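You operate a simulated robot arm through the tools that you are given. There is no shell and no other tool.

The job below is to be done with a simulated two-armed robot. You get a single attempt, and the scene is never put back.

Task
Grease the links and the gear, one line after the other.
Fine: selector to links, pump till its pin stands up; the same for gear; selector shut; no grease runs out; the machine stays locked off.
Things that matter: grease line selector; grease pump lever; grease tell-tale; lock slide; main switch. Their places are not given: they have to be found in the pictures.

It is judged by the outcome, as a careful person would: the job done as asked, and still so three seconds after it is handed in. It fails if anything else is knocked over, pushed out of place, dropped, spilled or broken.

Robot
Two 7-joint arms with two-finger grippers on one trunk that stands fixed in place. Base frame: the origin is at the foot of the trunk, x ahead of it, y to its left, z up. Units: m, rad, N and s.
The left shoulder is at [0.07, 0.139, 1.241], the right one opposite. With the tool pointing down near the work surface each hand reaches from about 0.38 to 0.76 m from the base axis, measured 20 degrees to its own side. Payload 3.43 kg a hand.
Tool frame (each hand has its own): the origin (TCP) lies between the finger pads and is the grasp point; the fingertips stand 0.03 m ahead of it; z points along the fingers, y is the line along which they close. The gripper opens to 0.104 m; its body begins 0.057 m behind the TCP.
Orientation is told as [roll, pitch, yaw] about the base's x, y, z axes, in that order, counted from this pose: with the fingers straight down and closing along the base's y, the tool's x points along the base's -x, its y along +y and its z along -z.

Tools
- The arms move only by the tool servo_tool. It takes "left_targets", "right_targets" or both (then of equal length, played together; a hand with none holds still); each is a list that holds one entry, the list of rows, each a list of 7 numbers: the shift along the base's x, y, z in units of 20 mm (1.0 is 20 mm), then the turn, a rotation vector about the base's x, y, z in units of 6 degrees (1.0 is 6 degrees), then the opening, from 0 (shut) to 1 (fully open). In form: [[[x, y, z, ax, ay, az, fingers], ...]]. A call has 1 to 20 rows; each row shifts and turns the commanded pose from where the row before left it. A call with a number of a shift or a turn outside -1 to 1 is refused whole. Rows are played at 5 a second. More than 0.05 m and 0.15 rad between two rows, or a gripper value outside its range, and nothing of the call is played. Where a pose cannot be reached the arm comes as near as it can. A force on the tool above 40 N (or 10 N above the force at the start of the call, whichever is more), or a blocked arm, ends the call early, and 0.2 s more pass. Each finger travels about 0.045 m/s and halts on what it meets, pressing with about 44 N; the grip force reading is that of the motor and also rises with nothing between the fingers. The clock runs only during rows and for 0.2 s after the last one: add rows that do not move to give the fingers time. The reply holds the time, the measured pose of the TCP, the force on the tool along the base axes, the opening and the grip force, in the units named above and with some noise, with the torque about the TCP (base axes, N m) and any sound that the robot's microphone picked up.
- Cameras (640 x 400 px; columns grow to the right, rows downward): "scene" is now at [0.1277, 0.0443, 1.4749]; the picture's right is [0.49, -0.87, 0.00], its down [-0.46, -0.26, -0.85] and it looks along [0.74, 0.42, -0.53] (base axes); focal length 352 px, centre (320, 200). "left" rides on the left gripper at [0.067, -0.018, -0.09] in its tool frame; the picture's right is [0.25, 0.97, 0.00], its down [-0.73, 0.19, -0.66] and it looks along [-0.64, 0.17, 0.75] (tool axes); focal length 218 px, centre (320, 200). "right" rides on the right gripper at [0.067, 0.018, -0.09] in its tool frame; the picture's right is [-0.25, 0.97, 0.00], its down [-0.73, -0.19, -0.66] and it looks along [-0.64, -0.17, 0.75] (tool axes); focal length 218 px, centre (320, 200).
- grab_frame(camera): a new picture of that camera. No time passes.
- slide_trunk(by): slides the trunk up (or, below 0, down) by that many m; the arms and the scene camera ride with it, the base frame stays. It gives what a move gives, with no picture.
- pan_tilt(pan, tilt): turns the head with the scene camera to pan (to the left, within 1.501 rad either way) and tilt (down, from -0.506 to 1.204), counted from straight ahead of the robot. It gives what a move gives.
- pixel_to_xyz(camera, pixels): there is no depth. For up to 12 entries [column, row, z] of the newest picture of that camera ("zoom" is the newest enlarged one), the place [x, y] in the base frame at which the ray of that pixel passes the height z, good to about 0.003 m. No time passes.
- inspect(camera, box): a new picture of the part [left, top, right, bottom] of that camera's present view, enlarged. No time passes.
- close_job(): hands the job in; it is judged then, once.

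Unless the task says otherwise, let go and move clear before handing in.

The tools are called after ">>>" as name(argument=value, ...) on one line, values as JSON. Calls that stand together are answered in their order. servo_tool: Moves the arms, as the interface text tells. Its arguments: {"type":"object","properties":{"left_targets":{"type":"array","items":{"type":"array","items":{"type":"array","items":{"type":"number"}}}},"right_targets":{"type":"array","items":{"type":"array","items":{"type":"array","items":{"type":"number"}}}}},"required":[]} The other tools are called the same way: slide_trunk (by) moves the trunk up or down; pan_tilt (pan, tilt) turns the head that bears the scene camera; grab_frame (camera) takes a picture; pixel_to_xyz (camera, pixels) gives the place at which the rays of pixels pass given heights; inspect (camera, box) takes an enlarged picture of a part of a camera's view; close_job () hands the job in.

At the start:

```text
t: 0.0
left_eef_pos: [0.3065, 0.447, 1.2109]
left_ee_rot: [0.0, 0.0, -0.001]
left_contact_force: [-0.1, -0.3, 0.0]
left_ft_torque: [-0.03, 0.02, 0.0]
left_gripper_width: 0.104
left_gripper_force: 0.0
right_eef_pos: [0.4413, 0.0524, 1.2531]
right_ee_rot: [-0.001, 0.001, 0.001]
right_contact_force: [0.4, 0.3, -0.5]
right_ft_torque: [0.03, -0.01, 0.02]
right_gripper_width: 0.1042
right_gripper_force: 0.0
trunk travel left (down, up): [-0.736, 0.204]
head pan, tilt (commanded): [0.515, 0.557]
```

scene: 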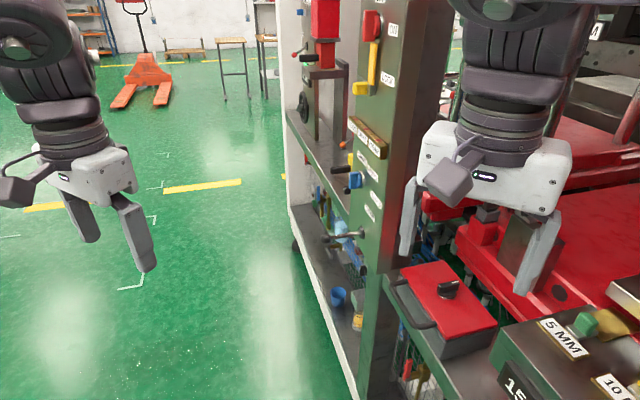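
right: 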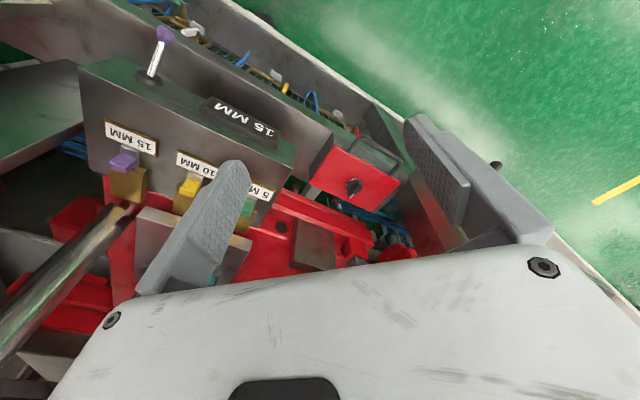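
left: 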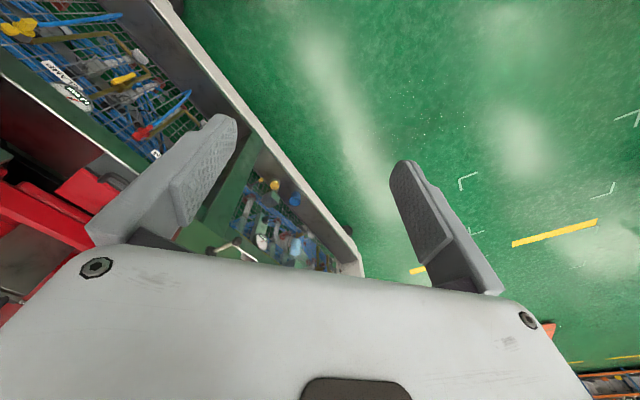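

The scene picture shows a green post with labelled items around (370,60) and (360,160), a red box at (440,300) and a machine at right. I will look at enlarged parts of the view before moving anything.

>>> inspect(camera="scene", box=[280, 0, 440, 100])

>>> inspect(camera="scene", box=[280, 100, 440, 200])

>>> inspect(camera="scene", box=[280, 180, 440, 280])

>>> inspect(camera="scene", box=[380, 240, 640, 400])

```text
4.00 times, centred on (360, 50) of scene
```

zoom: 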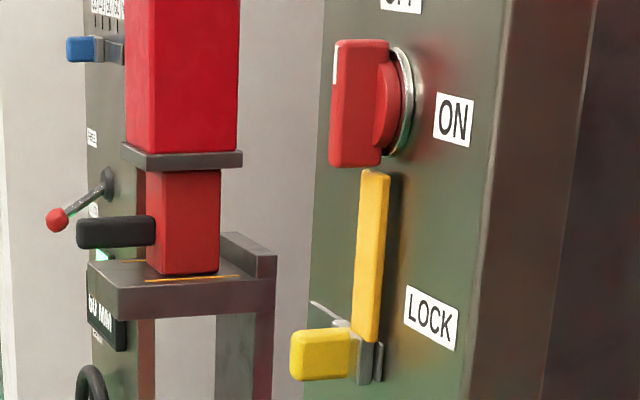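

```text
4.00 times, centred on (360, 150) of scene
```

zoom: 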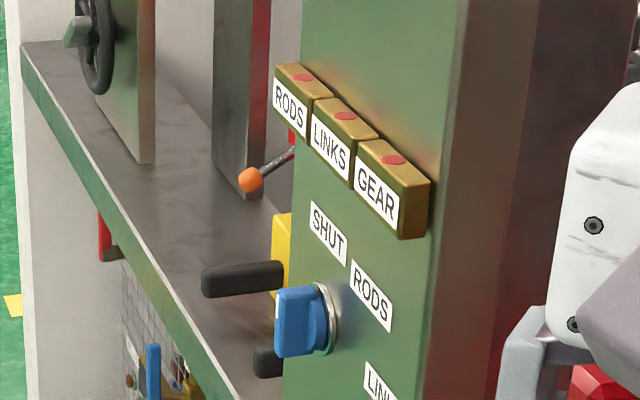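

```text
4.00 times, centred on (360, 230) of scene
```

zoom: 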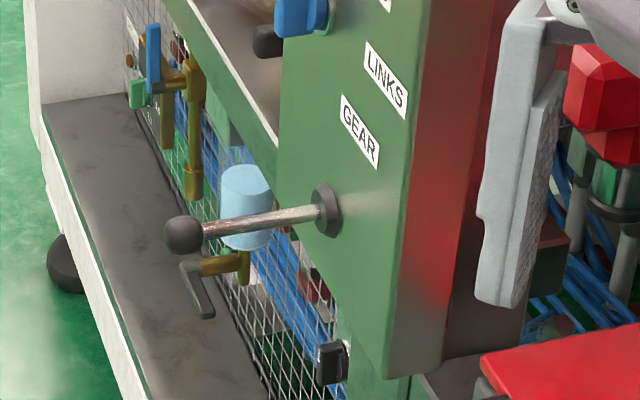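

```text
2.46 times, centred on (510, 320) of scene
```

zoom: 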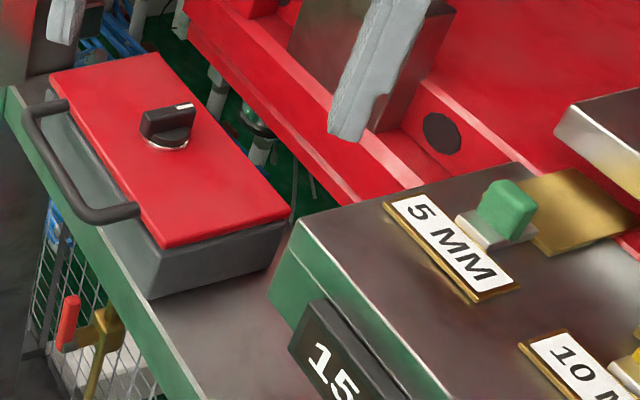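

The panel on the green post holds the red main switch (375,25), yellow lock slide (370,70), the tell-tale block (365,135), the blue selector (355,180) and the pump lever (350,235). I'll turn the head to center the panel for a better view.

>>> pan_tilt(pan=0.4, tilt=0.35)

>>> grab_frame(camera="scene")

```text
t: 0.7
left_eef_pos: [0.3071, 0.4475, 1.2102]
left_ee_rot: [-0.001, 0.0, 0.0]
left_contact_force: [-1.0, 0.1, 0.2]
left_ft_torque: [-0.01, 0.02, -0.01]
left_gripper_width: 0.1041
left_gripper_force: 0.1
right_eef_pos: [0.4413, 0.0515, 1.2532]
right_ee_rot: [0.001, -0.001, -0.001]
right_contact_force: [0.3, -0.5, -0.7]
right_ft_torque: [-0.03, -0.01, 0.03]
right_gripper_width: 0.1041
right_gripper_force: 0.0
trunk travel left (down, up): [-0.736, 0.204]
head pan, tilt (commanded): [0.4, 0.351]
```

```text
taken
```

scene: 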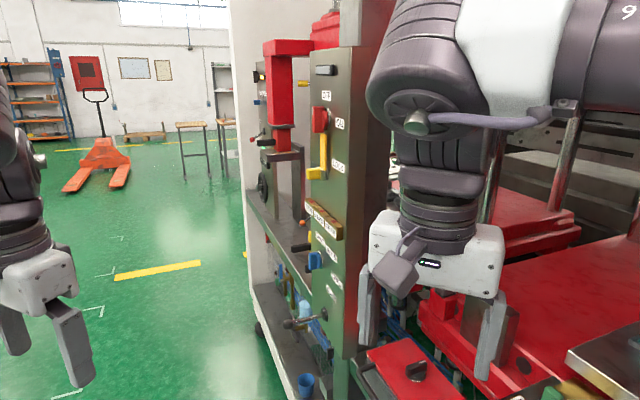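

The panel now shows in full from (325,60) down to (330,340), seen obliquely. I'll zoom in on it and also look at the left hand's view of it.

>>> inspect(camera="scene", box=[240, 40, 400, 140])

>>> inspect(camera="scene", box=[240, 130, 400, 230])

>>> inspect(camera="scene", box=[240, 220, 400, 320])

>>> inspect(camera="left", box=[160, 130, 400, 280])

```text
4.00 times, centred on (320, 90) of scene
```

zoom: 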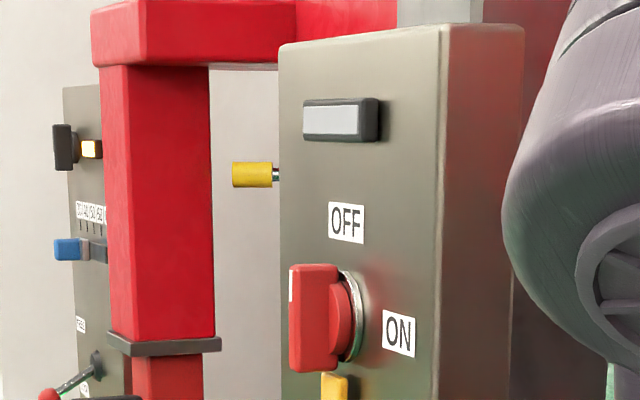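

```text
4.00 times, centred on (320, 180) of scene
```

zoom: 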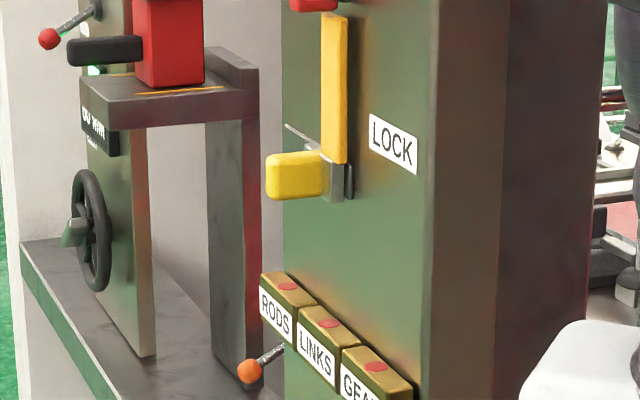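

```text
4.00 times, centred on (320, 270) of scene
```

zoom: 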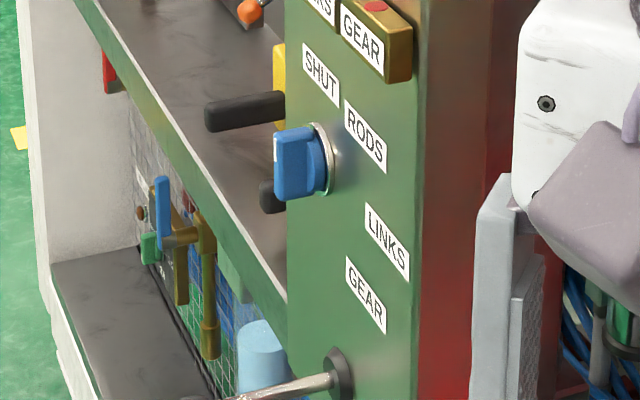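

```text
2.67 times, centred on (280, 205) of left
```

zoom: 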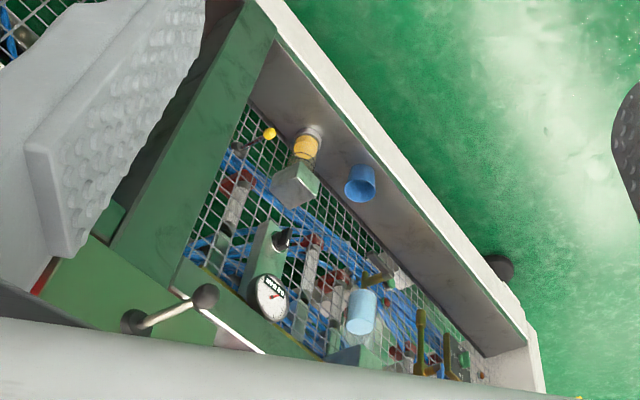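

The selector's pointer is at SHUT, the main switch stands at OFF with the yellow slide below. To locate things in 3D, I'll cross rays from the scene camera and left hand camera on the pump lever's ball (about (288,324) in scene, (237,241) in left).

>>> inspect(camera="scene", box=[240, 270, 400, 370])

>>> pixel_to_xyz(camera="left", pixels=[[237, 241, 0.7], [237, 241, 0.8], [237, 241, 0.9], [237, 241, 1.0], [237, 241, 1.1], [210, 251, 0.7], [210, 251, 0.8], [210, 251, 0.9], [210, 251, 1.0], [210, 251, 1.1]])

>>> pixel_to_xyz(camera="scene", pixels=[[288, 324, 0.7], [288, 324, 0.8], [288, 324, 0.9], [288, 324, 1.0], [288, 324, 1.1], [323, 313, 0.7], [323, 313, 0.8], [323, 313, 0.9], [323, 313, 1.0], [323, 313, 1.1]])

```text
4.00 times, centred on (320, 320) of scene
```

zoom: 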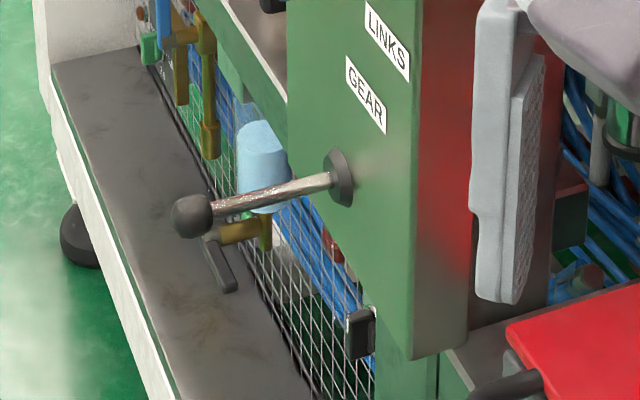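

```text
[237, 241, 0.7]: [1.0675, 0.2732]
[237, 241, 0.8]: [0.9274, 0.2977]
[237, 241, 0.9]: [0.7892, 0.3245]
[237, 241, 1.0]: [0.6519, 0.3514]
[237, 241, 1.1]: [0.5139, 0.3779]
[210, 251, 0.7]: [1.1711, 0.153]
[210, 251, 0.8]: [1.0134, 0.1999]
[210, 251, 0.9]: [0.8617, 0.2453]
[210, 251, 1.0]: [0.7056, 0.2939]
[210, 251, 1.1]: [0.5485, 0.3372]
```

```text
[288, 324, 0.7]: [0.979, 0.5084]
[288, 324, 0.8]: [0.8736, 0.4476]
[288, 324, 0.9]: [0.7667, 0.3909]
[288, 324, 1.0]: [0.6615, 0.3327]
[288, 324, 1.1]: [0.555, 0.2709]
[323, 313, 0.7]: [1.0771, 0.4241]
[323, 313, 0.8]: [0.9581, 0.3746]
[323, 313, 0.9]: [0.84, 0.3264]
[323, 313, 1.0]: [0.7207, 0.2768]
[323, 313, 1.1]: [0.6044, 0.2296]
```

The rays cross at about (0.68, 0.345, 0.98) for the lever's ball and (0.74, 0.286, 0.98) for its root, so the panel faces roughly (-0.7, +0.7). I'll swing the left hand, well away from the panel, to look at it head on.

>>> servo_tool(left_targets=[[[0.48, 0.34, -0.7, 0, -1, 0, 1], [0.48, 0.34, -0.7, 0, -1, 0, 1], [0.48, 0.34, -0.7, 0, -1, 0, 1], [0.48, 0.34, -0.7, 0, -1, 0, 1], [0.48, 0.34, -0.7, 0, -1, 0, 1], [0.48, 0.34, -0.7, 0, -1, 0, 1], [0.48, 0.34, -0.7, 0, -1, 0, 1], [0.48, 0.34, -0.7, 0, -1, 0, 1], [0.48, 0.34, -0.7, 0, -1, 0, 1], [0.48, 0.34, -0.7, 0, -1, 0, 1], [0.48, 0.34, -0.7, 0, -1, 0, 1], [0.48, 0.34, -0.7, 0, -1, 0, 1], [0.48, 0.34, -0.7, 0, -1, 0, 1], [0.48, 0.34, -0.7, 0, -1, 0, 1], [0.48, 0.34, -0.7, 0, -1, 0, 1]]])

>>> grab_frame(camera="scene")

>>> grab_frame(camera="left")

```text
t: 3.9
left_eef_pos: [0.4513, 0.5508, 0.9999]
left_ee_rot: [-1.303, -1.572, 1.304]
left_contact_force: [0.5, -0.2, -0.1]
left_ft_torque: [0.0, -0.01, 0.06]
left_gripper_width: 0.1039
left_gripper_force: 0.0
right_eef_pos: [0.4426, 0.0535, 1.2516]
right_ee_rot: [-0.002, 0.001, 0.001]
right_contact_force: [-0.7, 0.6, 0.0]
right_ft_torque: [-0.01, 0.01, -0.01]
right_gripper_width: 0.1038
right_gripper_force: 0.1
trunk travel left (down, up): [-0.736, 0.204]
head pan, tilt (commanded): [0.4, 0.351]
```

```text
taken
```

scene: 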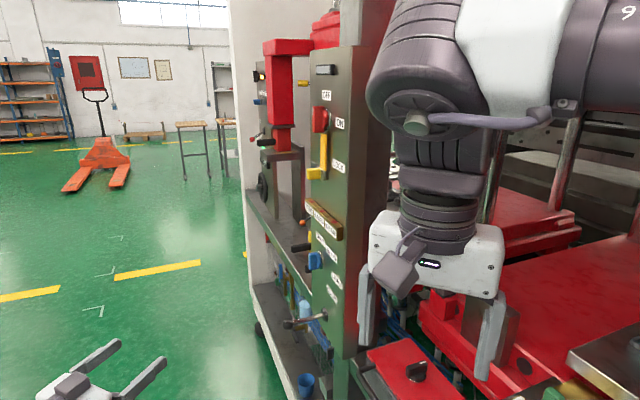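

```text
taken
```

left: 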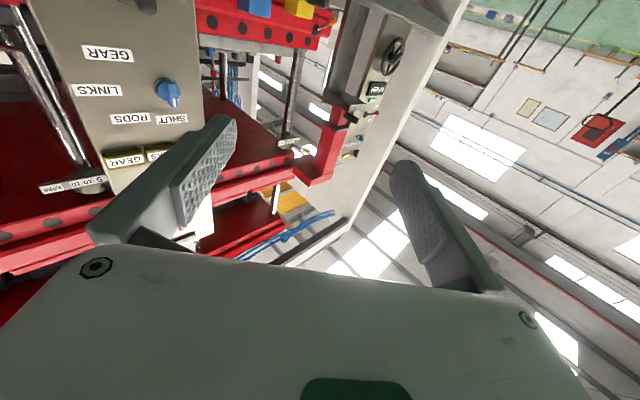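

The hand is level now at (0.451, 0.551, 1.0) and the left picture (upside down) shows the panel at its left edge: selector at (168,92), lever at (145,5). I'll yaw by -45 degrees to face it.

>>> servo_tool(left_targets=[[[0, 0, 0, 0, 0, -1, 1], [0, 0, 0, 0, 0, -1, 1], [0, 0, 0, 0, 0, -1, 1], [0, 0, 0, 0, 0, -1, 1], [0, 0, 0, 0, 0, -1, 1], [0, 0, 0, 0, 0, -1, 1], [0, 0, 0, 0, 0, -1, 1], [0, 0, 0, 0, 0, -0.5, 1], [0, 0, 0, 0, 0, 0, 1]]])

>>> grab_frame(camera="left")

```text
t: 5.9
left_eef_pos: [0.4496, 0.5485, 0.999]
left_ee_rot: [-1.162, -1.569, 0.376]
left_contact_force: [-0.4, -0.1, 0.2]
left_ft_torque: [-0.03, 0.02, 0.0]
left_gripper_width: 0.1041
left_gripper_force: 0.1
right_eef_pos: [0.4416, 0.0535, 1.2523]
right_ee_rot: [0.0, -0.001, -0.001]
right_contact_force: [-0.1, 0.1, -0.6]
right_ft_torque: [0.0, 0.02, 0.01]
right_gripper_width: 0.1039
right_gripper_force: 0.1
trunk travel left (down, up): [-0.736, 0.204]
head pan, tilt (commanded): [0.4, 0.351]
```

```text
taken
```

left: 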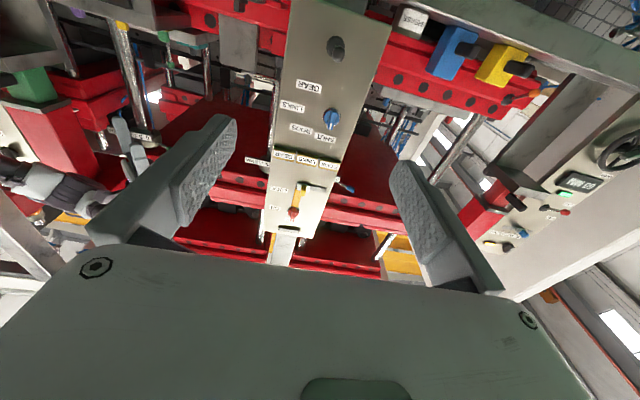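

The panel now sits in the middle of the picture from (340,45) (lever) to (290,215) (main switch). I'll enlarge it.

>>> inspect(camera="left", box=[250, 0, 410, 100])

>>> inspect(camera="left", box=[240, 70, 400, 170])

>>> inspect(camera="left", box=[230, 140, 390, 240])

```text
4.00 times, centred on (330, 50) of left
```

zoom: 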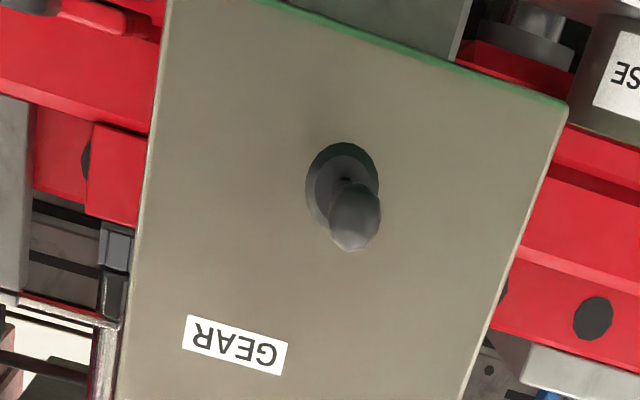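

```text
4.00 times, centred on (320, 120) of left
```

zoom: 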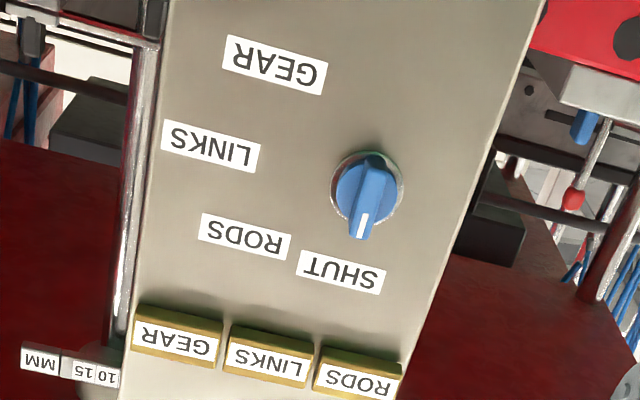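

```text
4.00 times, centred on (310, 190) of left
```

zoom: 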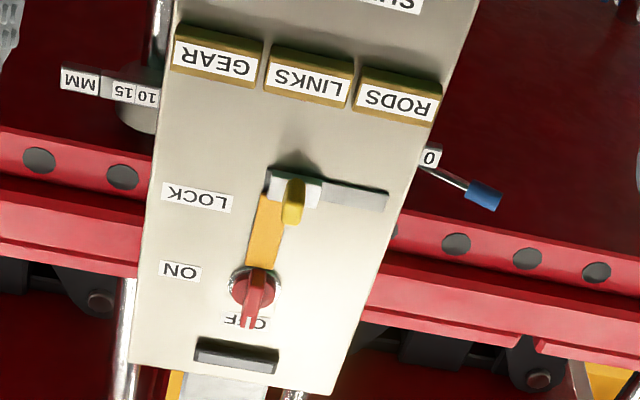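

The head-on view confirms the selector points to SHUT (straight up); RODS, LINKS and GEAR follow at about 45, 90 and 135 degrees clockwise, and the main switch is OFF with the lock slide up. I'll triangulate the key points between both cameras.

>>> pixel_to_xyz(camera="scene", pixels=[[320, 259, 1.0], [320, 259, 1.2], [324.5, 314.5, 0.9], [324.5, 314.5, 1.1], [338.25, 166, 1.2], [338.25, 166, 1.4], [331.5, 293.75, 0.9], [331.5, 293.75, 1.1], [320.5, 238.75, 1.0], [320.5, 238.75, 1.2], [336.75, 280, 1.0], [336.75, 280, 1.2]])

>>> pixel_to_xyz(camera="left", pixels=[[331.75, 117.5, 1.0], [331.75, 117.5, 1.2], [335.5, 46.25, 0.96], [335.5, 46.25, 1.0], [279.25, 189.5, 1.2], [279.25, 189.5, 1.4], [308.75, 86.25, 0.98], [308.75, 86.25, 1.1], [325, 138, 1.0], [325, 138, 1.2], [292.5, 107, 1.0], [292.5, 107, 1.2]])

```text
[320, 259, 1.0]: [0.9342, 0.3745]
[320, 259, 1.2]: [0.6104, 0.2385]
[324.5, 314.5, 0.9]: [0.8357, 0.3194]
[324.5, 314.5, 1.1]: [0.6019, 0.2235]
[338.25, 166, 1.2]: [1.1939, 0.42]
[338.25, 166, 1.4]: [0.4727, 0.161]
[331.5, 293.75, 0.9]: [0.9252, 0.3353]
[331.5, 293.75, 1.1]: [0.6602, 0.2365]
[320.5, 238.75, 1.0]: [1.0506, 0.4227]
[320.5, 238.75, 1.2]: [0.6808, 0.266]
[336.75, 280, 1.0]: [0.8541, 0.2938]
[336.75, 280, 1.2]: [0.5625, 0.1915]
```

```text
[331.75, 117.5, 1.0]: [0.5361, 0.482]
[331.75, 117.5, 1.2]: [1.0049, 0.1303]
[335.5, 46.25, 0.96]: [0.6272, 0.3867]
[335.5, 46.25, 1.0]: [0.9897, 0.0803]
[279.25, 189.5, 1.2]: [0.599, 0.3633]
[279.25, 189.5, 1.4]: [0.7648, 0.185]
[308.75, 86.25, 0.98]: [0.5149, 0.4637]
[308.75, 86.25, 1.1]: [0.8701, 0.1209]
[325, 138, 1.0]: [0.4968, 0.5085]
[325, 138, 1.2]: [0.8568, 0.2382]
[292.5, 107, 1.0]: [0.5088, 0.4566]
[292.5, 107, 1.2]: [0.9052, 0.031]
```

Both cameras agree well: selector centre at (0.772, 0.306, 1.100), lever root (0.750, 0.284, 0.974), panel plane facing (-0.707, 0.707). I'll locate the lever's ball, and the black-ended handles left of the panel, which may be obstacles.

>>> pixel_to_xyz(camera="left", pixels=[[338.75, 53.75, 0.96], [338.75, 53.75, 1.0], [520, 68, 0.97], [520, 68, 1.05], [478, 48, 0.96], [478, 48, 1.0]])

>>> pixel_to_xyz(camera="scene", pixels=[[288, 324, 0.9], [288, 324, 1.1], [293, 249, 0.9], [293, 249, 1.1], [303, 222, 1.0], [303, 222, 1.2]])

>>> inspect(camera="left", box=[380, 0, 640, 160])

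>>> inspect(camera="left", box=[300, 90, 364, 130])

>>> inspect(camera="scene", box=[290, 235, 354, 275])

```text
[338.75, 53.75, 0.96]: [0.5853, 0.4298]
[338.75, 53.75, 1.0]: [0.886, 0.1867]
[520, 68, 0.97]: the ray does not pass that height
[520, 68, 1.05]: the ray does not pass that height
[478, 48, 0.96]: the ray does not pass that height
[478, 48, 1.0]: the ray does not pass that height
```

```text
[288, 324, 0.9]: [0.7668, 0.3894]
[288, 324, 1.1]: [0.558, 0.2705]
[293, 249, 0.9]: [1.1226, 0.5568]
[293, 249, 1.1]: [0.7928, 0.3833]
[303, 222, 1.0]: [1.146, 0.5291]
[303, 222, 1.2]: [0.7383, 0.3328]
```

```text
2.46 times, centred on (510, 80) of left
```

zoom: 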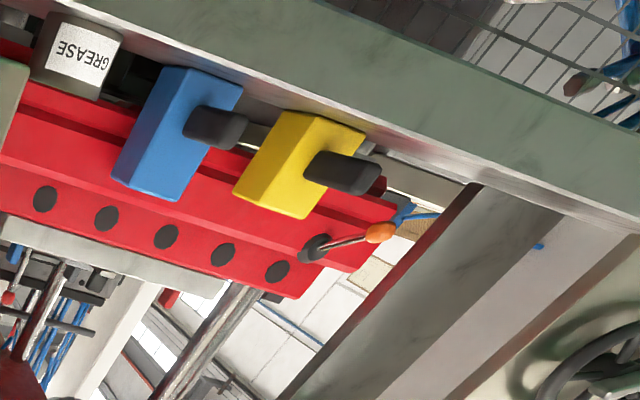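

```text
10.00 times, centred on (332, 110) of left
```

zoom: 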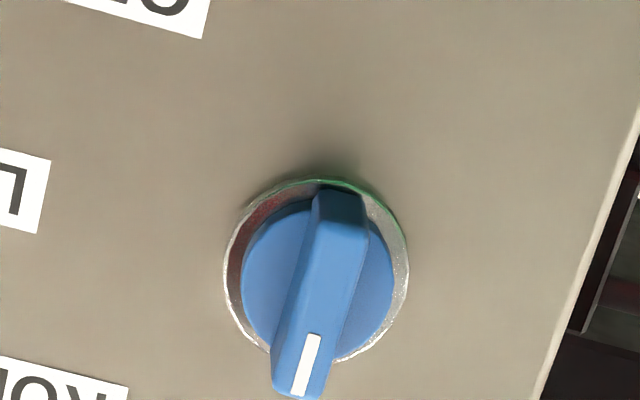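

```text
10.00 times, centred on (322, 255) of scene
```

zoom: 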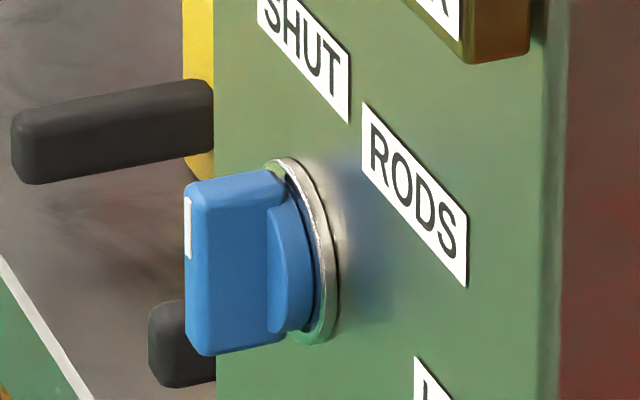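

The ball is at (0.690, 0.346, 0.974): the lever stands straight out 0.086 m from the panel. The black handles are well off to the left and lower. Now I'll triangulate the selector's pointer mark (scene (308.7,257.8), left (330.6,126.5)) to learn how far its bar stands out.

>>> pixel_to_xyz(camera="scene", pixels=[[308.7, 257.8, 1.0], [308.7, 257.8, 1.2], [310, 253.5, 1.0], [310, 253.5, 1.2], [310.5, 270, 1.0], [310.5, 270, 1.2]])

>>> pixel_to_xyz(camera="left", pixels=[[330.6, 126.5, 1.0], [330.6, 126.5, 1.2], [329.7, 129.5, 1.0], [329.7, 129.5, 1.2], [334, 111, 1.0], [334, 111, 1.2]])

>>> inspect(camera="left", box=[270, 145, 366, 205])

>>> inspect(camera="scene", box=[290, 180, 386, 240])

```text
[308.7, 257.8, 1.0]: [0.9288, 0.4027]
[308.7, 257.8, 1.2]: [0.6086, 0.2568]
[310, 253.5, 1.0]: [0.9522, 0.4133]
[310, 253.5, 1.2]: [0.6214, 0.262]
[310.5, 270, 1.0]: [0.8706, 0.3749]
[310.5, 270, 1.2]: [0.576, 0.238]
```

```text
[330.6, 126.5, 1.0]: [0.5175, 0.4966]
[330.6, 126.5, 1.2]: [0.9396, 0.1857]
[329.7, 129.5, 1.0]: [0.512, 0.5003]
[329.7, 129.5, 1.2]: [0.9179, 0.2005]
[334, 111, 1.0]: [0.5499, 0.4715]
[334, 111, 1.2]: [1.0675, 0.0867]
```

```text
6.67 times, centred on (318, 175) of left
```

zoom: 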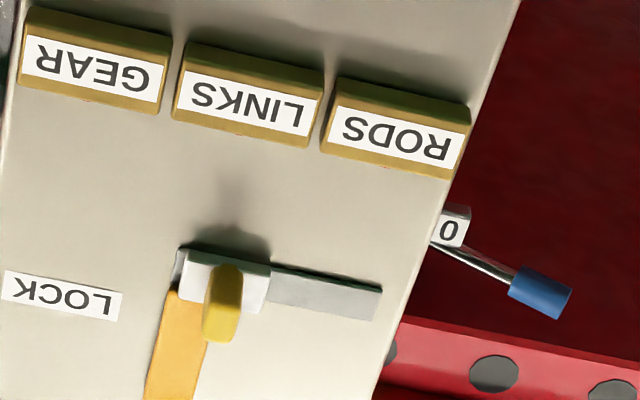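

```text
6.67 times, centred on (338, 210) of scene
```

zoom: 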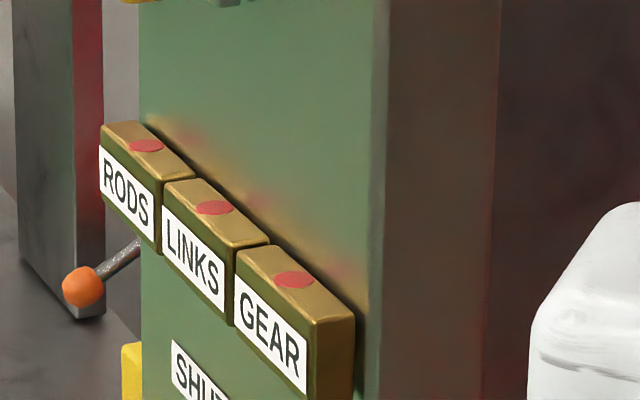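

The selector bar's front is 0.026 m off the panel, and it spans z 1.08 to 1.12. The tell-tale pins (red discs at (312,202), (322,211), (334,222) in scene) all lie flush. I'll move the left hand to a stand-off 0.12 m before the grip pose.

>>> servo_tool(left_targets=[[[0.858, -0.5325, 0.421, 0, 0, 0, 0.6], [0.858, -0.5325, 0.421, 0, 0, 0, 0.6], [0.858, -0.5325, 0.421, 0, 0, 0, 0.6], [0.858, -0.5325, 0.421, 0, 0, 0, 0.6], [0.858, -0.5325, 0.421, 0, 0, 0, 0.6], [0.858, -0.5325, 0.421, 0, 0, 0, 0.6], [0.858, -0.5325, 0.421, 0, 0, 0, 0.6], [0.858, -0.5325, 0.421, 0, 0, 0, 0.6], [0.858, -0.5325, 0.421, 0, 0, 0, 0.6], [0.858, -0.5325, 0.421, 0, 0, 0, 0.6], [0.858, -0.5325, 0.421, 0, 0, 0, 0.6], [0.858, -0.5325, 0.421, 0, 0, 0, 0.6], [0, 0, 0, 0, 0, 0, 0.6]]])

>>> grab_frame(camera="left")

>>> grab_frame(camera="scene")

```text
t: 8.7
left_eef_pos: [0.6571, 0.4242, 1.1003]
left_ee_rot: [-2.087, -1.57, 1.305]
left_contact_force: [-0.2, -0.5, 0.4]
left_ft_torque: [0.01, -0.03, -0.03]
left_gripper_width: 0.0625
left_gripper_force: 0.1
right_eef_pos: [0.441, 0.0528, 1.2525]
right_ee_rot: [-0.001, -0.001, 0.0]
right_contact_force: [-0.3, 1.3, 0.3]
right_ft_torque: [-0.03, -0.04, 0.0]
right_gripper_width: 0.1039
right_gripper_force: 0.1
trunk travel left (down, up): [-0.736, 0.204]
head pan, tilt (commanded): [0.4, 0.351]
```

```text
taken
```

left: 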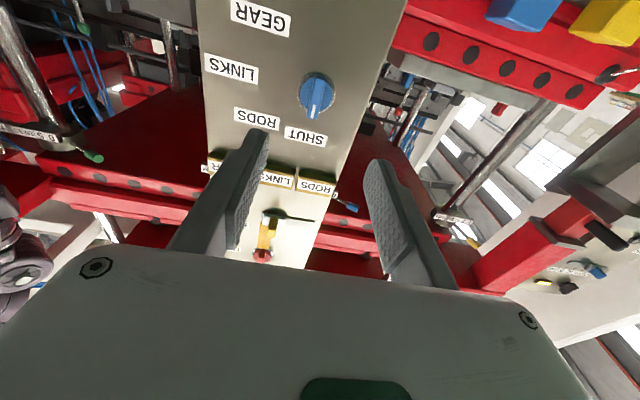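

```text
taken
```

scene: 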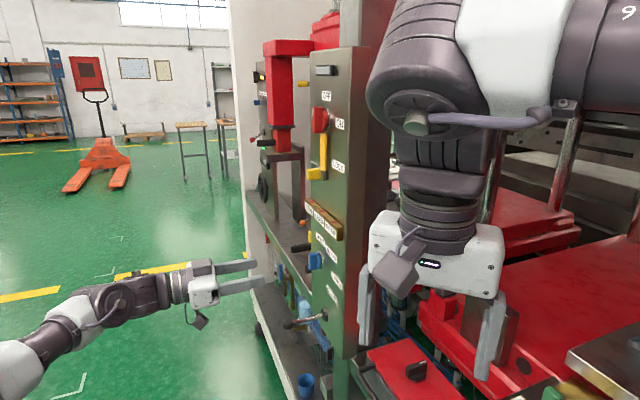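

The hand is at its stand-off; the selector shows at (316,95). The tool axis should pass the bar's depth at about pixel (321,101), so I'll enlarge to check the alignment.

>>> inspect(camera="left", box=[272, 65, 368, 125])

>>> inspect(camera="left", box=[200, 140, 360, 240])

>>> inspect(camera="scene", box=[180, 230, 340, 330])

```text
6.67 times, centred on (320, 95) of left
```

zoom: 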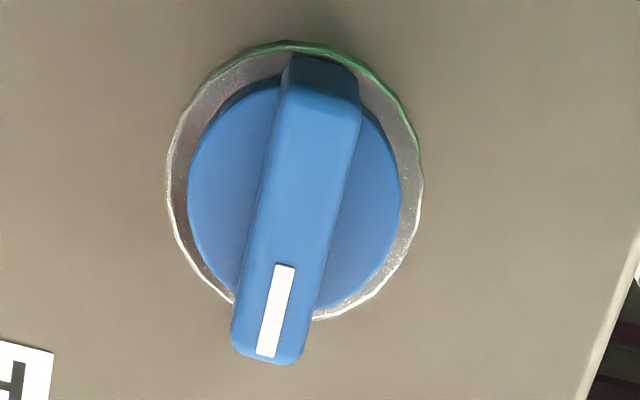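

```text
4.00 times, centred on (280, 190) of left
```

zoom: 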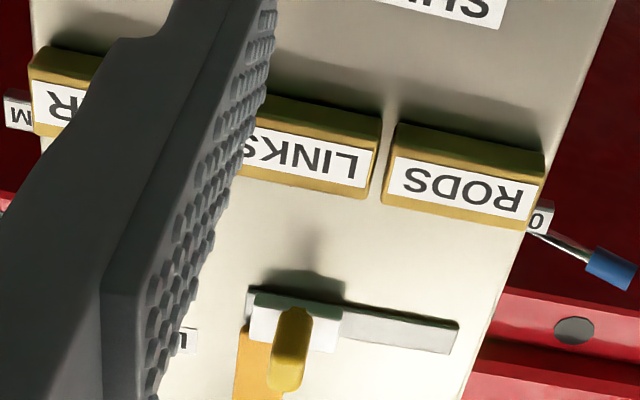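

```text
4.00 times, centred on (260, 280) of scene
```

zoom: 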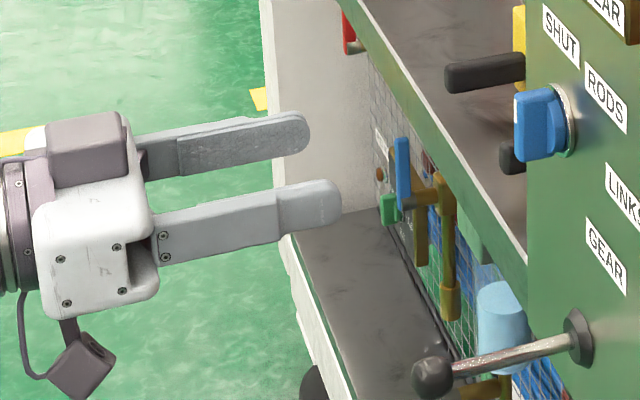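

The bar's centre shows at about (316,99) against the tool axis at (321,101), so the hand needs about 4.5 mm toward the robot side and 1.5 mm down. I'll correct and go half way in, then check again.

>>> servo_tool(left_targets=[[[0.63, -0.6875, -0.02, 0, 0, 0, 0.6], [0.63, -0.6875, -0.02, 0, 0, 0, 0.6], [0.63, -0.6875, -0.02, 0, 0, 0, 0.6], [0.63, -0.6875, -0.02, 0, 0, 0, 0.6], [0, 0, 0, 0, 0, 0, 0.6]]])

>>> grab_frame(camera="left")

>>> inspect(camera="left", box=[240, 60, 400, 160])

>>> inspect(camera="scene", box=[220, 220, 380, 320])

```text
t: 9.9
left_eef_pos: [0.7071, 0.3677, 1.0995]
left_ee_rot: [-2.438, -1.571, 1.655]
left_contact_force: [0.6, 0.1, -0.4]
left_ft_torque: [0.0, -0.02, -0.01]
left_gripper_width: 0.0621
left_gripper_force: 0.0
right_eef_pos: [0.4417, 0.0534, 1.2513]
right_ee_rot: [0.001, -0.001, 0.001]
right_contact_force: [-1.0, 0.9, -0.5]
right_ft_torque: [-0.01, 0.0, 0.01]
right_gripper_width: 0.1037
right_gripper_force: 0.0
trunk travel left (down, up): [-0.736, 0.204]
head pan, tilt (commanded): [0.4, 0.351]
```

```text
taken
```

left: 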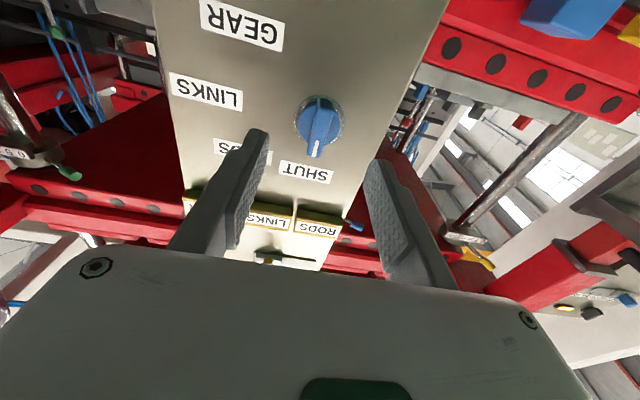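

```text
4.00 times, centred on (320, 110) of left
```

zoom: 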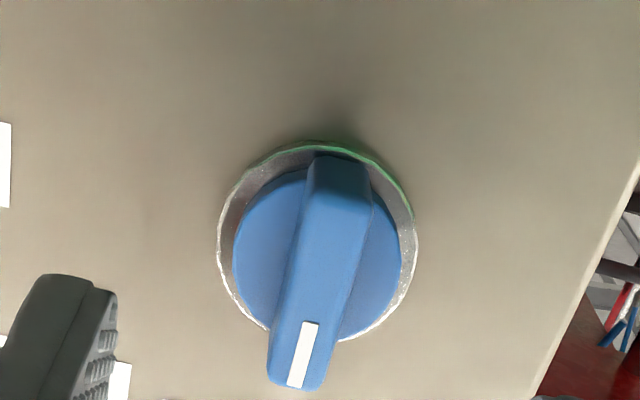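

```text
4.00 times, centred on (300, 270) of scene
```

zoom: 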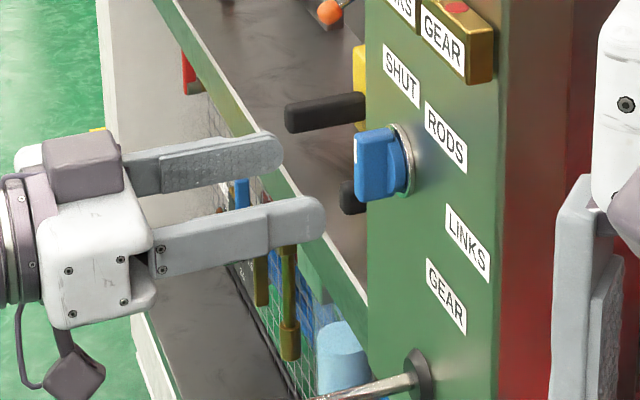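

The hand is at (0.707, 0.368, 1.100) and the ring centre at (319,121) is within about 1 mm of the tool axis. I'll advance the remaining 46 mm with the small trim.

>>> servo_tool(left_targets=[[[0.53, -0.553, -0.017, 0, 0, 0, 0.6], [0.53, -0.553, -0.017, 0, 0, 0, 0.6], [0.53, -0.553, -0.017, 0, 0, 0, 0.6], [0, 0, 0, 0, 0, 0, 0.6]]])

>>> grab_frame(camera="left")

>>> inspect(camera="left", box=[240, 110, 400, 210])

>>> inspect(camera="scene", box=[250, 215, 378, 295])

```text
t: 10.9
left_eef_pos: [0.7399, 0.3341, 1.0977]
left_ee_rot: [-1.442, -1.573, 0.655]
left_contact_force: [1.2, 0.4, 0.8]
left_ft_torque: [0.0, 0.0, 0.0]
left_gripper_width: 0.0626
left_gripper_force: 0.0
right_eef_pos: [0.4411, 0.0532, 1.2522]
right_ee_rot: [0.0, 0.001, 0.0]
right_contact_force: [-0.2, 0.3, -0.1]
right_ft_torque: [0.02, 0.0, 0.02]
right_gripper_width: 0.1041
right_gripper_force: 0.1
trunk travel left (down, up): [-0.736, 0.204]
head pan, tilt (commanded): [0.4, 0.351]
```

```text
taken
```

left: 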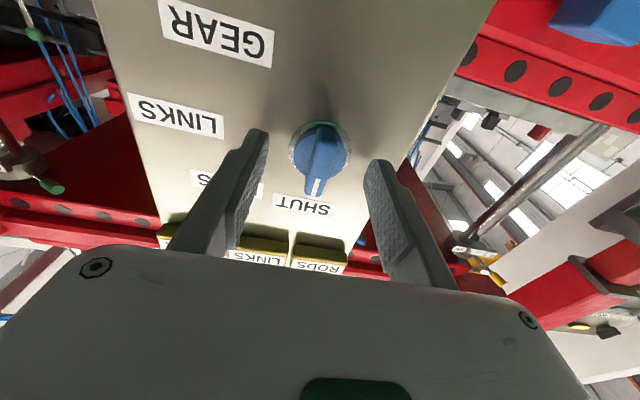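

```text
4.00 times, centred on (320, 160) of left
```

zoom: 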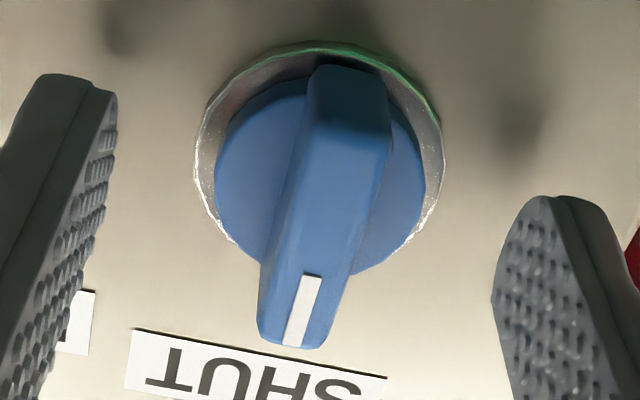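

```text
5.00 times, centred on (314, 255) of scene
```

zoom: 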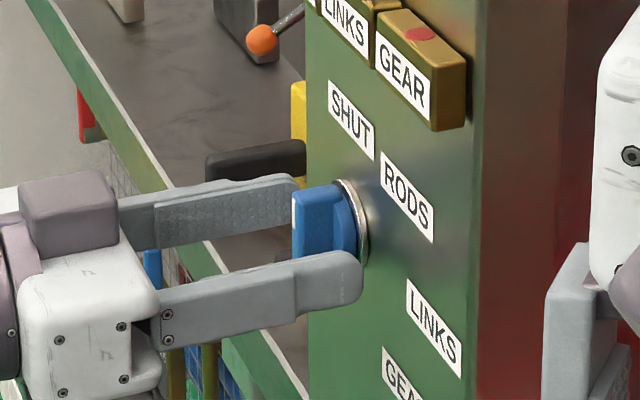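

The fingers stand astride the bar and the ring centre (319.5,150) lies right on the tool axis. I'll close the fingers on the bar.

>>> servo_tool(left_targets=[[[0, 0, 0, 0, 0, 0, 0], [0, 0, 0, 0, 0, 0, 0], [0, 0, 0, 0, 0, 0, 0], [0, 0, 0, 0, 0, 0, 0], [0, 0, 0, 0, 0, 0, 0], [0, 0, 0, 0, 0, 0, 0]]])

>>> inspect(camera="left", box=[240, 110, 400, 210])

>>> inspect(camera="scene", box=[250, 215, 378, 295])

```text
t: 12.3
left_eef_pos: [0.7403, 0.3344, 1.0977]
left_ee_rot: [-2.155, -1.571, 1.371]
left_contact_force: [1.5, 1.1, 1.5]
left_ft_torque: [-0.03, 0.0, 0.07]
left_gripper_width: 0.0119
left_gripper_force: 44.9
right_eef_pos: [0.442, 0.0521, 1.253]
right_ee_rot: [0.0, 0.002, 0.001]
right_contact_force: [-0.1, -0.5, 0.1]
right_ft_torque: [0.02, -0.04, 0.0]
right_gripper_width: 0.1038
right_gripper_force: 0.1
trunk travel left (down, up): [-0.736, 0.204]
head pan, tilt (commanded): [0.4, 0.351]
```

```text
4.00 times, centred on (320, 160) of left
```

zoom: 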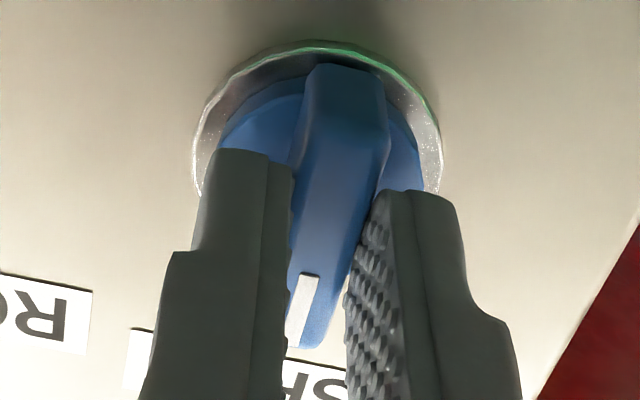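

```text
5.00 times, centred on (314, 255) of scene
```

zoom: 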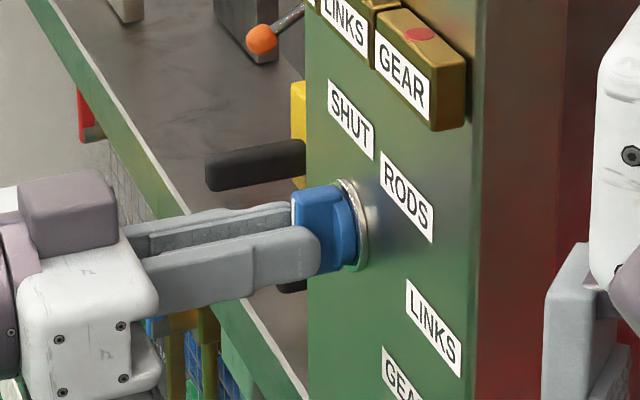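

The fingers hold the bar (width 11.9 mm, 45 N). I'll turn clockwise about the panel's inward normal, first by 18 degrees to check direction and forces.

>>> servo_tool(left_targets=[[[0, 0, 0, 0.7071, -0.7071, 0, 0], [0, 0, 0, 0.7071, -0.7071, 0, 0], [0, 0, 0, 0.7071, -0.7071, 0, 0], [0, 0, 0, 0, 0, 0, 0]]])

>>> inspect(camera="scene", box=[250, 215, 378, 295])

>>> inspect(camera="left", box=[200, 50, 440, 200])

```text
t: 13.3
left_eef_pos: [0.7409, 0.335, 1.0984]
left_ee_rot: [1.575, -1.256, -2.357]
left_contact_force: [9.4, 3.8, 8.8]
left_ft_torque: [0.55, 0.57, 0.54]
left_gripper_width: 0.0118
left_gripper_force: 44.6
right_eef_pos: [0.443, 0.052, 1.2528]
right_ee_rot: [0.003, 0.0, 0.0]
right_contact_force: [1.5, -0.3, -0.2]
right_ft_torque: [0.0, 0.01, -0.01]
right_gripper_width: 0.1042
right_gripper_force: 0.0
trunk travel left (down, up): [-0.736, 0.204]
head pan, tilt (commanded): [0.4, 0.351]
```

```text
5.00 times, centred on (314, 255) of scene
```

zoom: 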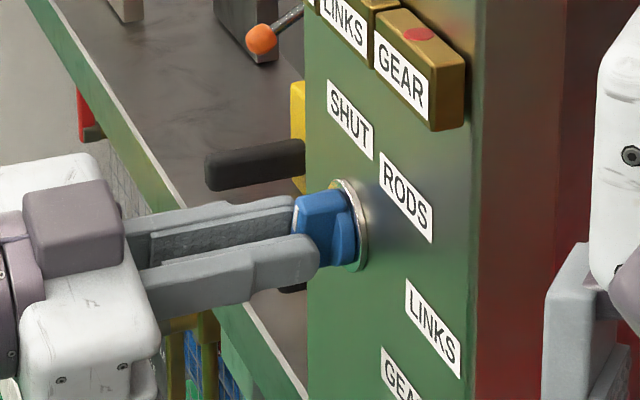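

```text
2.67 times, centred on (320, 125) of left
```

zoom: 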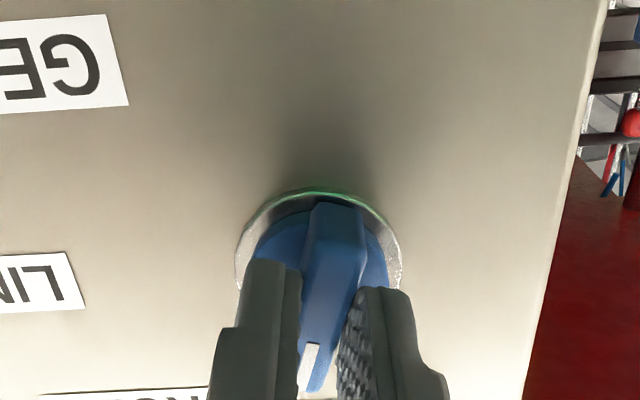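

The knob follows: the bar now leans toward RODS with about 13 N side load, so its axis lies about a millimetre to the left and up. I'll trim that and keep turning, to about 48 degrees.

>>> servo_tool(left_targets=[[[0.035, 0.035, 0.05, 0.7071, -0.7071, 0, 0], [0, 0, 0, 0.7071, -0.7071, 0, 0], [0, 0, 0, 0.7071, -0.7071, 0, 0], [0, 0, 0, 0.7071, -0.7071, 0, 0], [0, 0, 0, 0.7071, -0.7071, 0, 0], [0, 0, 0, 0, 0, 0, 0]]])

>>> inspect(camera="scene", box=[250, 215, 378, 295])

>>> inspect(camera="left", box=[200, 50, 440, 200])

```text
t: 14.7
left_eef_pos: [0.7412, 0.3356, 1.0992]
left_ee_rot: [1.573, -0.732, -2.358]
left_contact_force: [13.8, 4.8, 9.0]
left_ft_torque: [-0.53, -0.47, -0.41]
left_gripper_width: 0.0117
left_gripper_force: 44.8
right_eef_pos: [0.4434, 0.0539, 1.2507]
right_ee_rot: [-0.002, -0.002, 0.001]
right_contact_force: [-0.9, 0.6, 0.2]
right_ft_torque: [-0.01, 0.02, 0.01]
right_gripper_width: 0.1039
right_gripper_force: 0.1
trunk travel left (down, up): [-0.736, 0.204]
head pan, tilt (commanded): [0.4, 0.351]
```

```text
5.00 times, centred on (314, 255) of scene
```

zoom: 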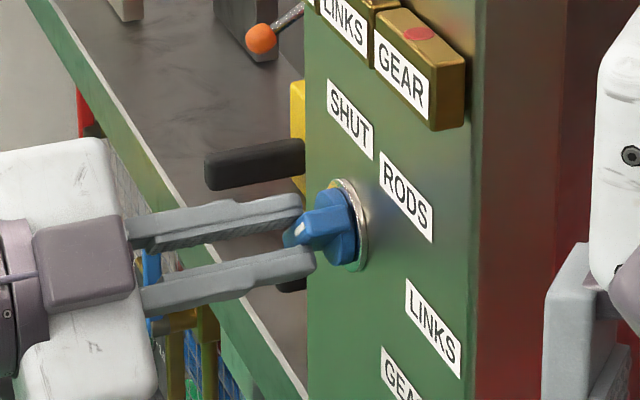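

```text
2.67 times, centred on (320, 125) of left
```

zoom: 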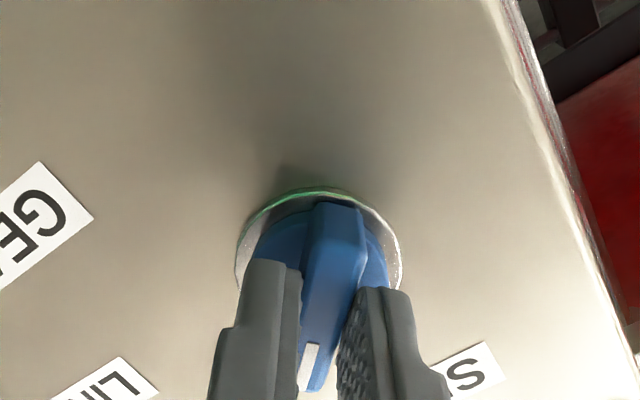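

At 48 degrees the knob points to RODS; side load is about 13 N along the panel. I'll trim another millimetre and turn the remaining 42 degrees to LINKS.

>>> servo_tool(left_targets=[[[0.035, 0.035, 0.025, 0.7071, -0.7071, 0, 0], [0.018, 0.018, 0.02, 0.7071, -0.7071, 0, 0], [0, 0, 0, 0.7071, -0.7071, 0, 0], [0, 0, 0, 0.7071, -0.7071, 0, 0], [0, 0, 0, 0.7071, -0.7071, 0, 0], [0, 0, 0, 0.7071, -0.7071, 0, 0], [0, 0, 0, 0.7071, -0.7071, 0, 0], [0, 0, 0, 0, 0, 0, 0]]])

>>> inspect(camera="scene", box=[250, 215, 378, 295])

>>> inspect(camera="left", box=[200, 50, 440, 200])

```text
t: 16.5
left_eef_pos: [0.7418, 0.3355, 1.0989]
left_ee_rot: [1.572, -0.003, -2.357]
left_contact_force: [7.7, 1.4, 8.2]
left_ft_torque: [-0.13, -0.08, -0.16]
left_gripper_width: 0.0116
left_gripper_force: 45.0
right_eef_pos: [0.4424, 0.0533, 1.2518]
right_ee_rot: [0.0, -0.001, 0.0]
right_contact_force: [0.4, 0.2, -0.5]
right_ft_torque: [-0.01, 0.02, 0.01]
right_gripper_width: 0.1038
right_gripper_force: 0.1
trunk travel left (down, up): [-0.736, 0.204]
head pan, tilt (commanded): [0.4, 0.351]
```

```text
5.00 times, centred on (314, 255) of scene
```

zoom: 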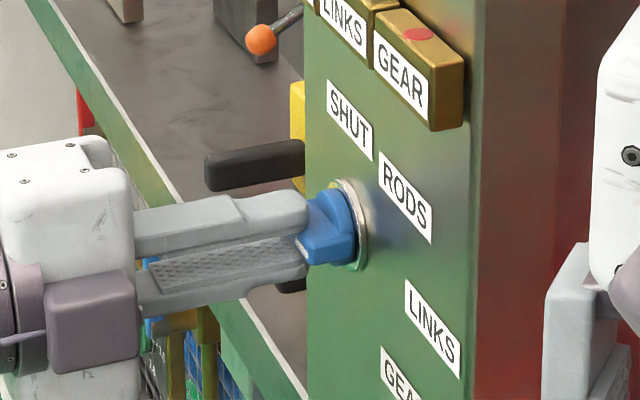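

```text
2.67 times, centred on (320, 125) of left
```

zoom: 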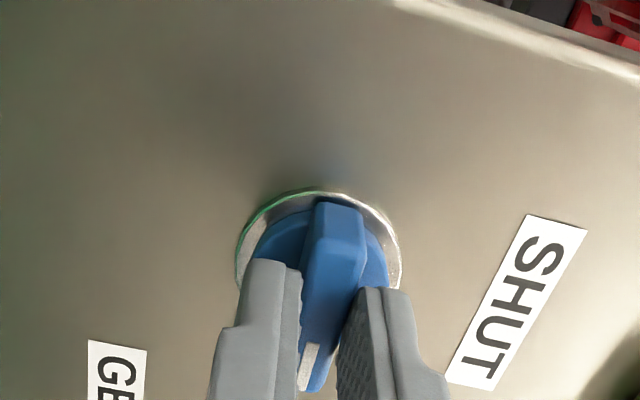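

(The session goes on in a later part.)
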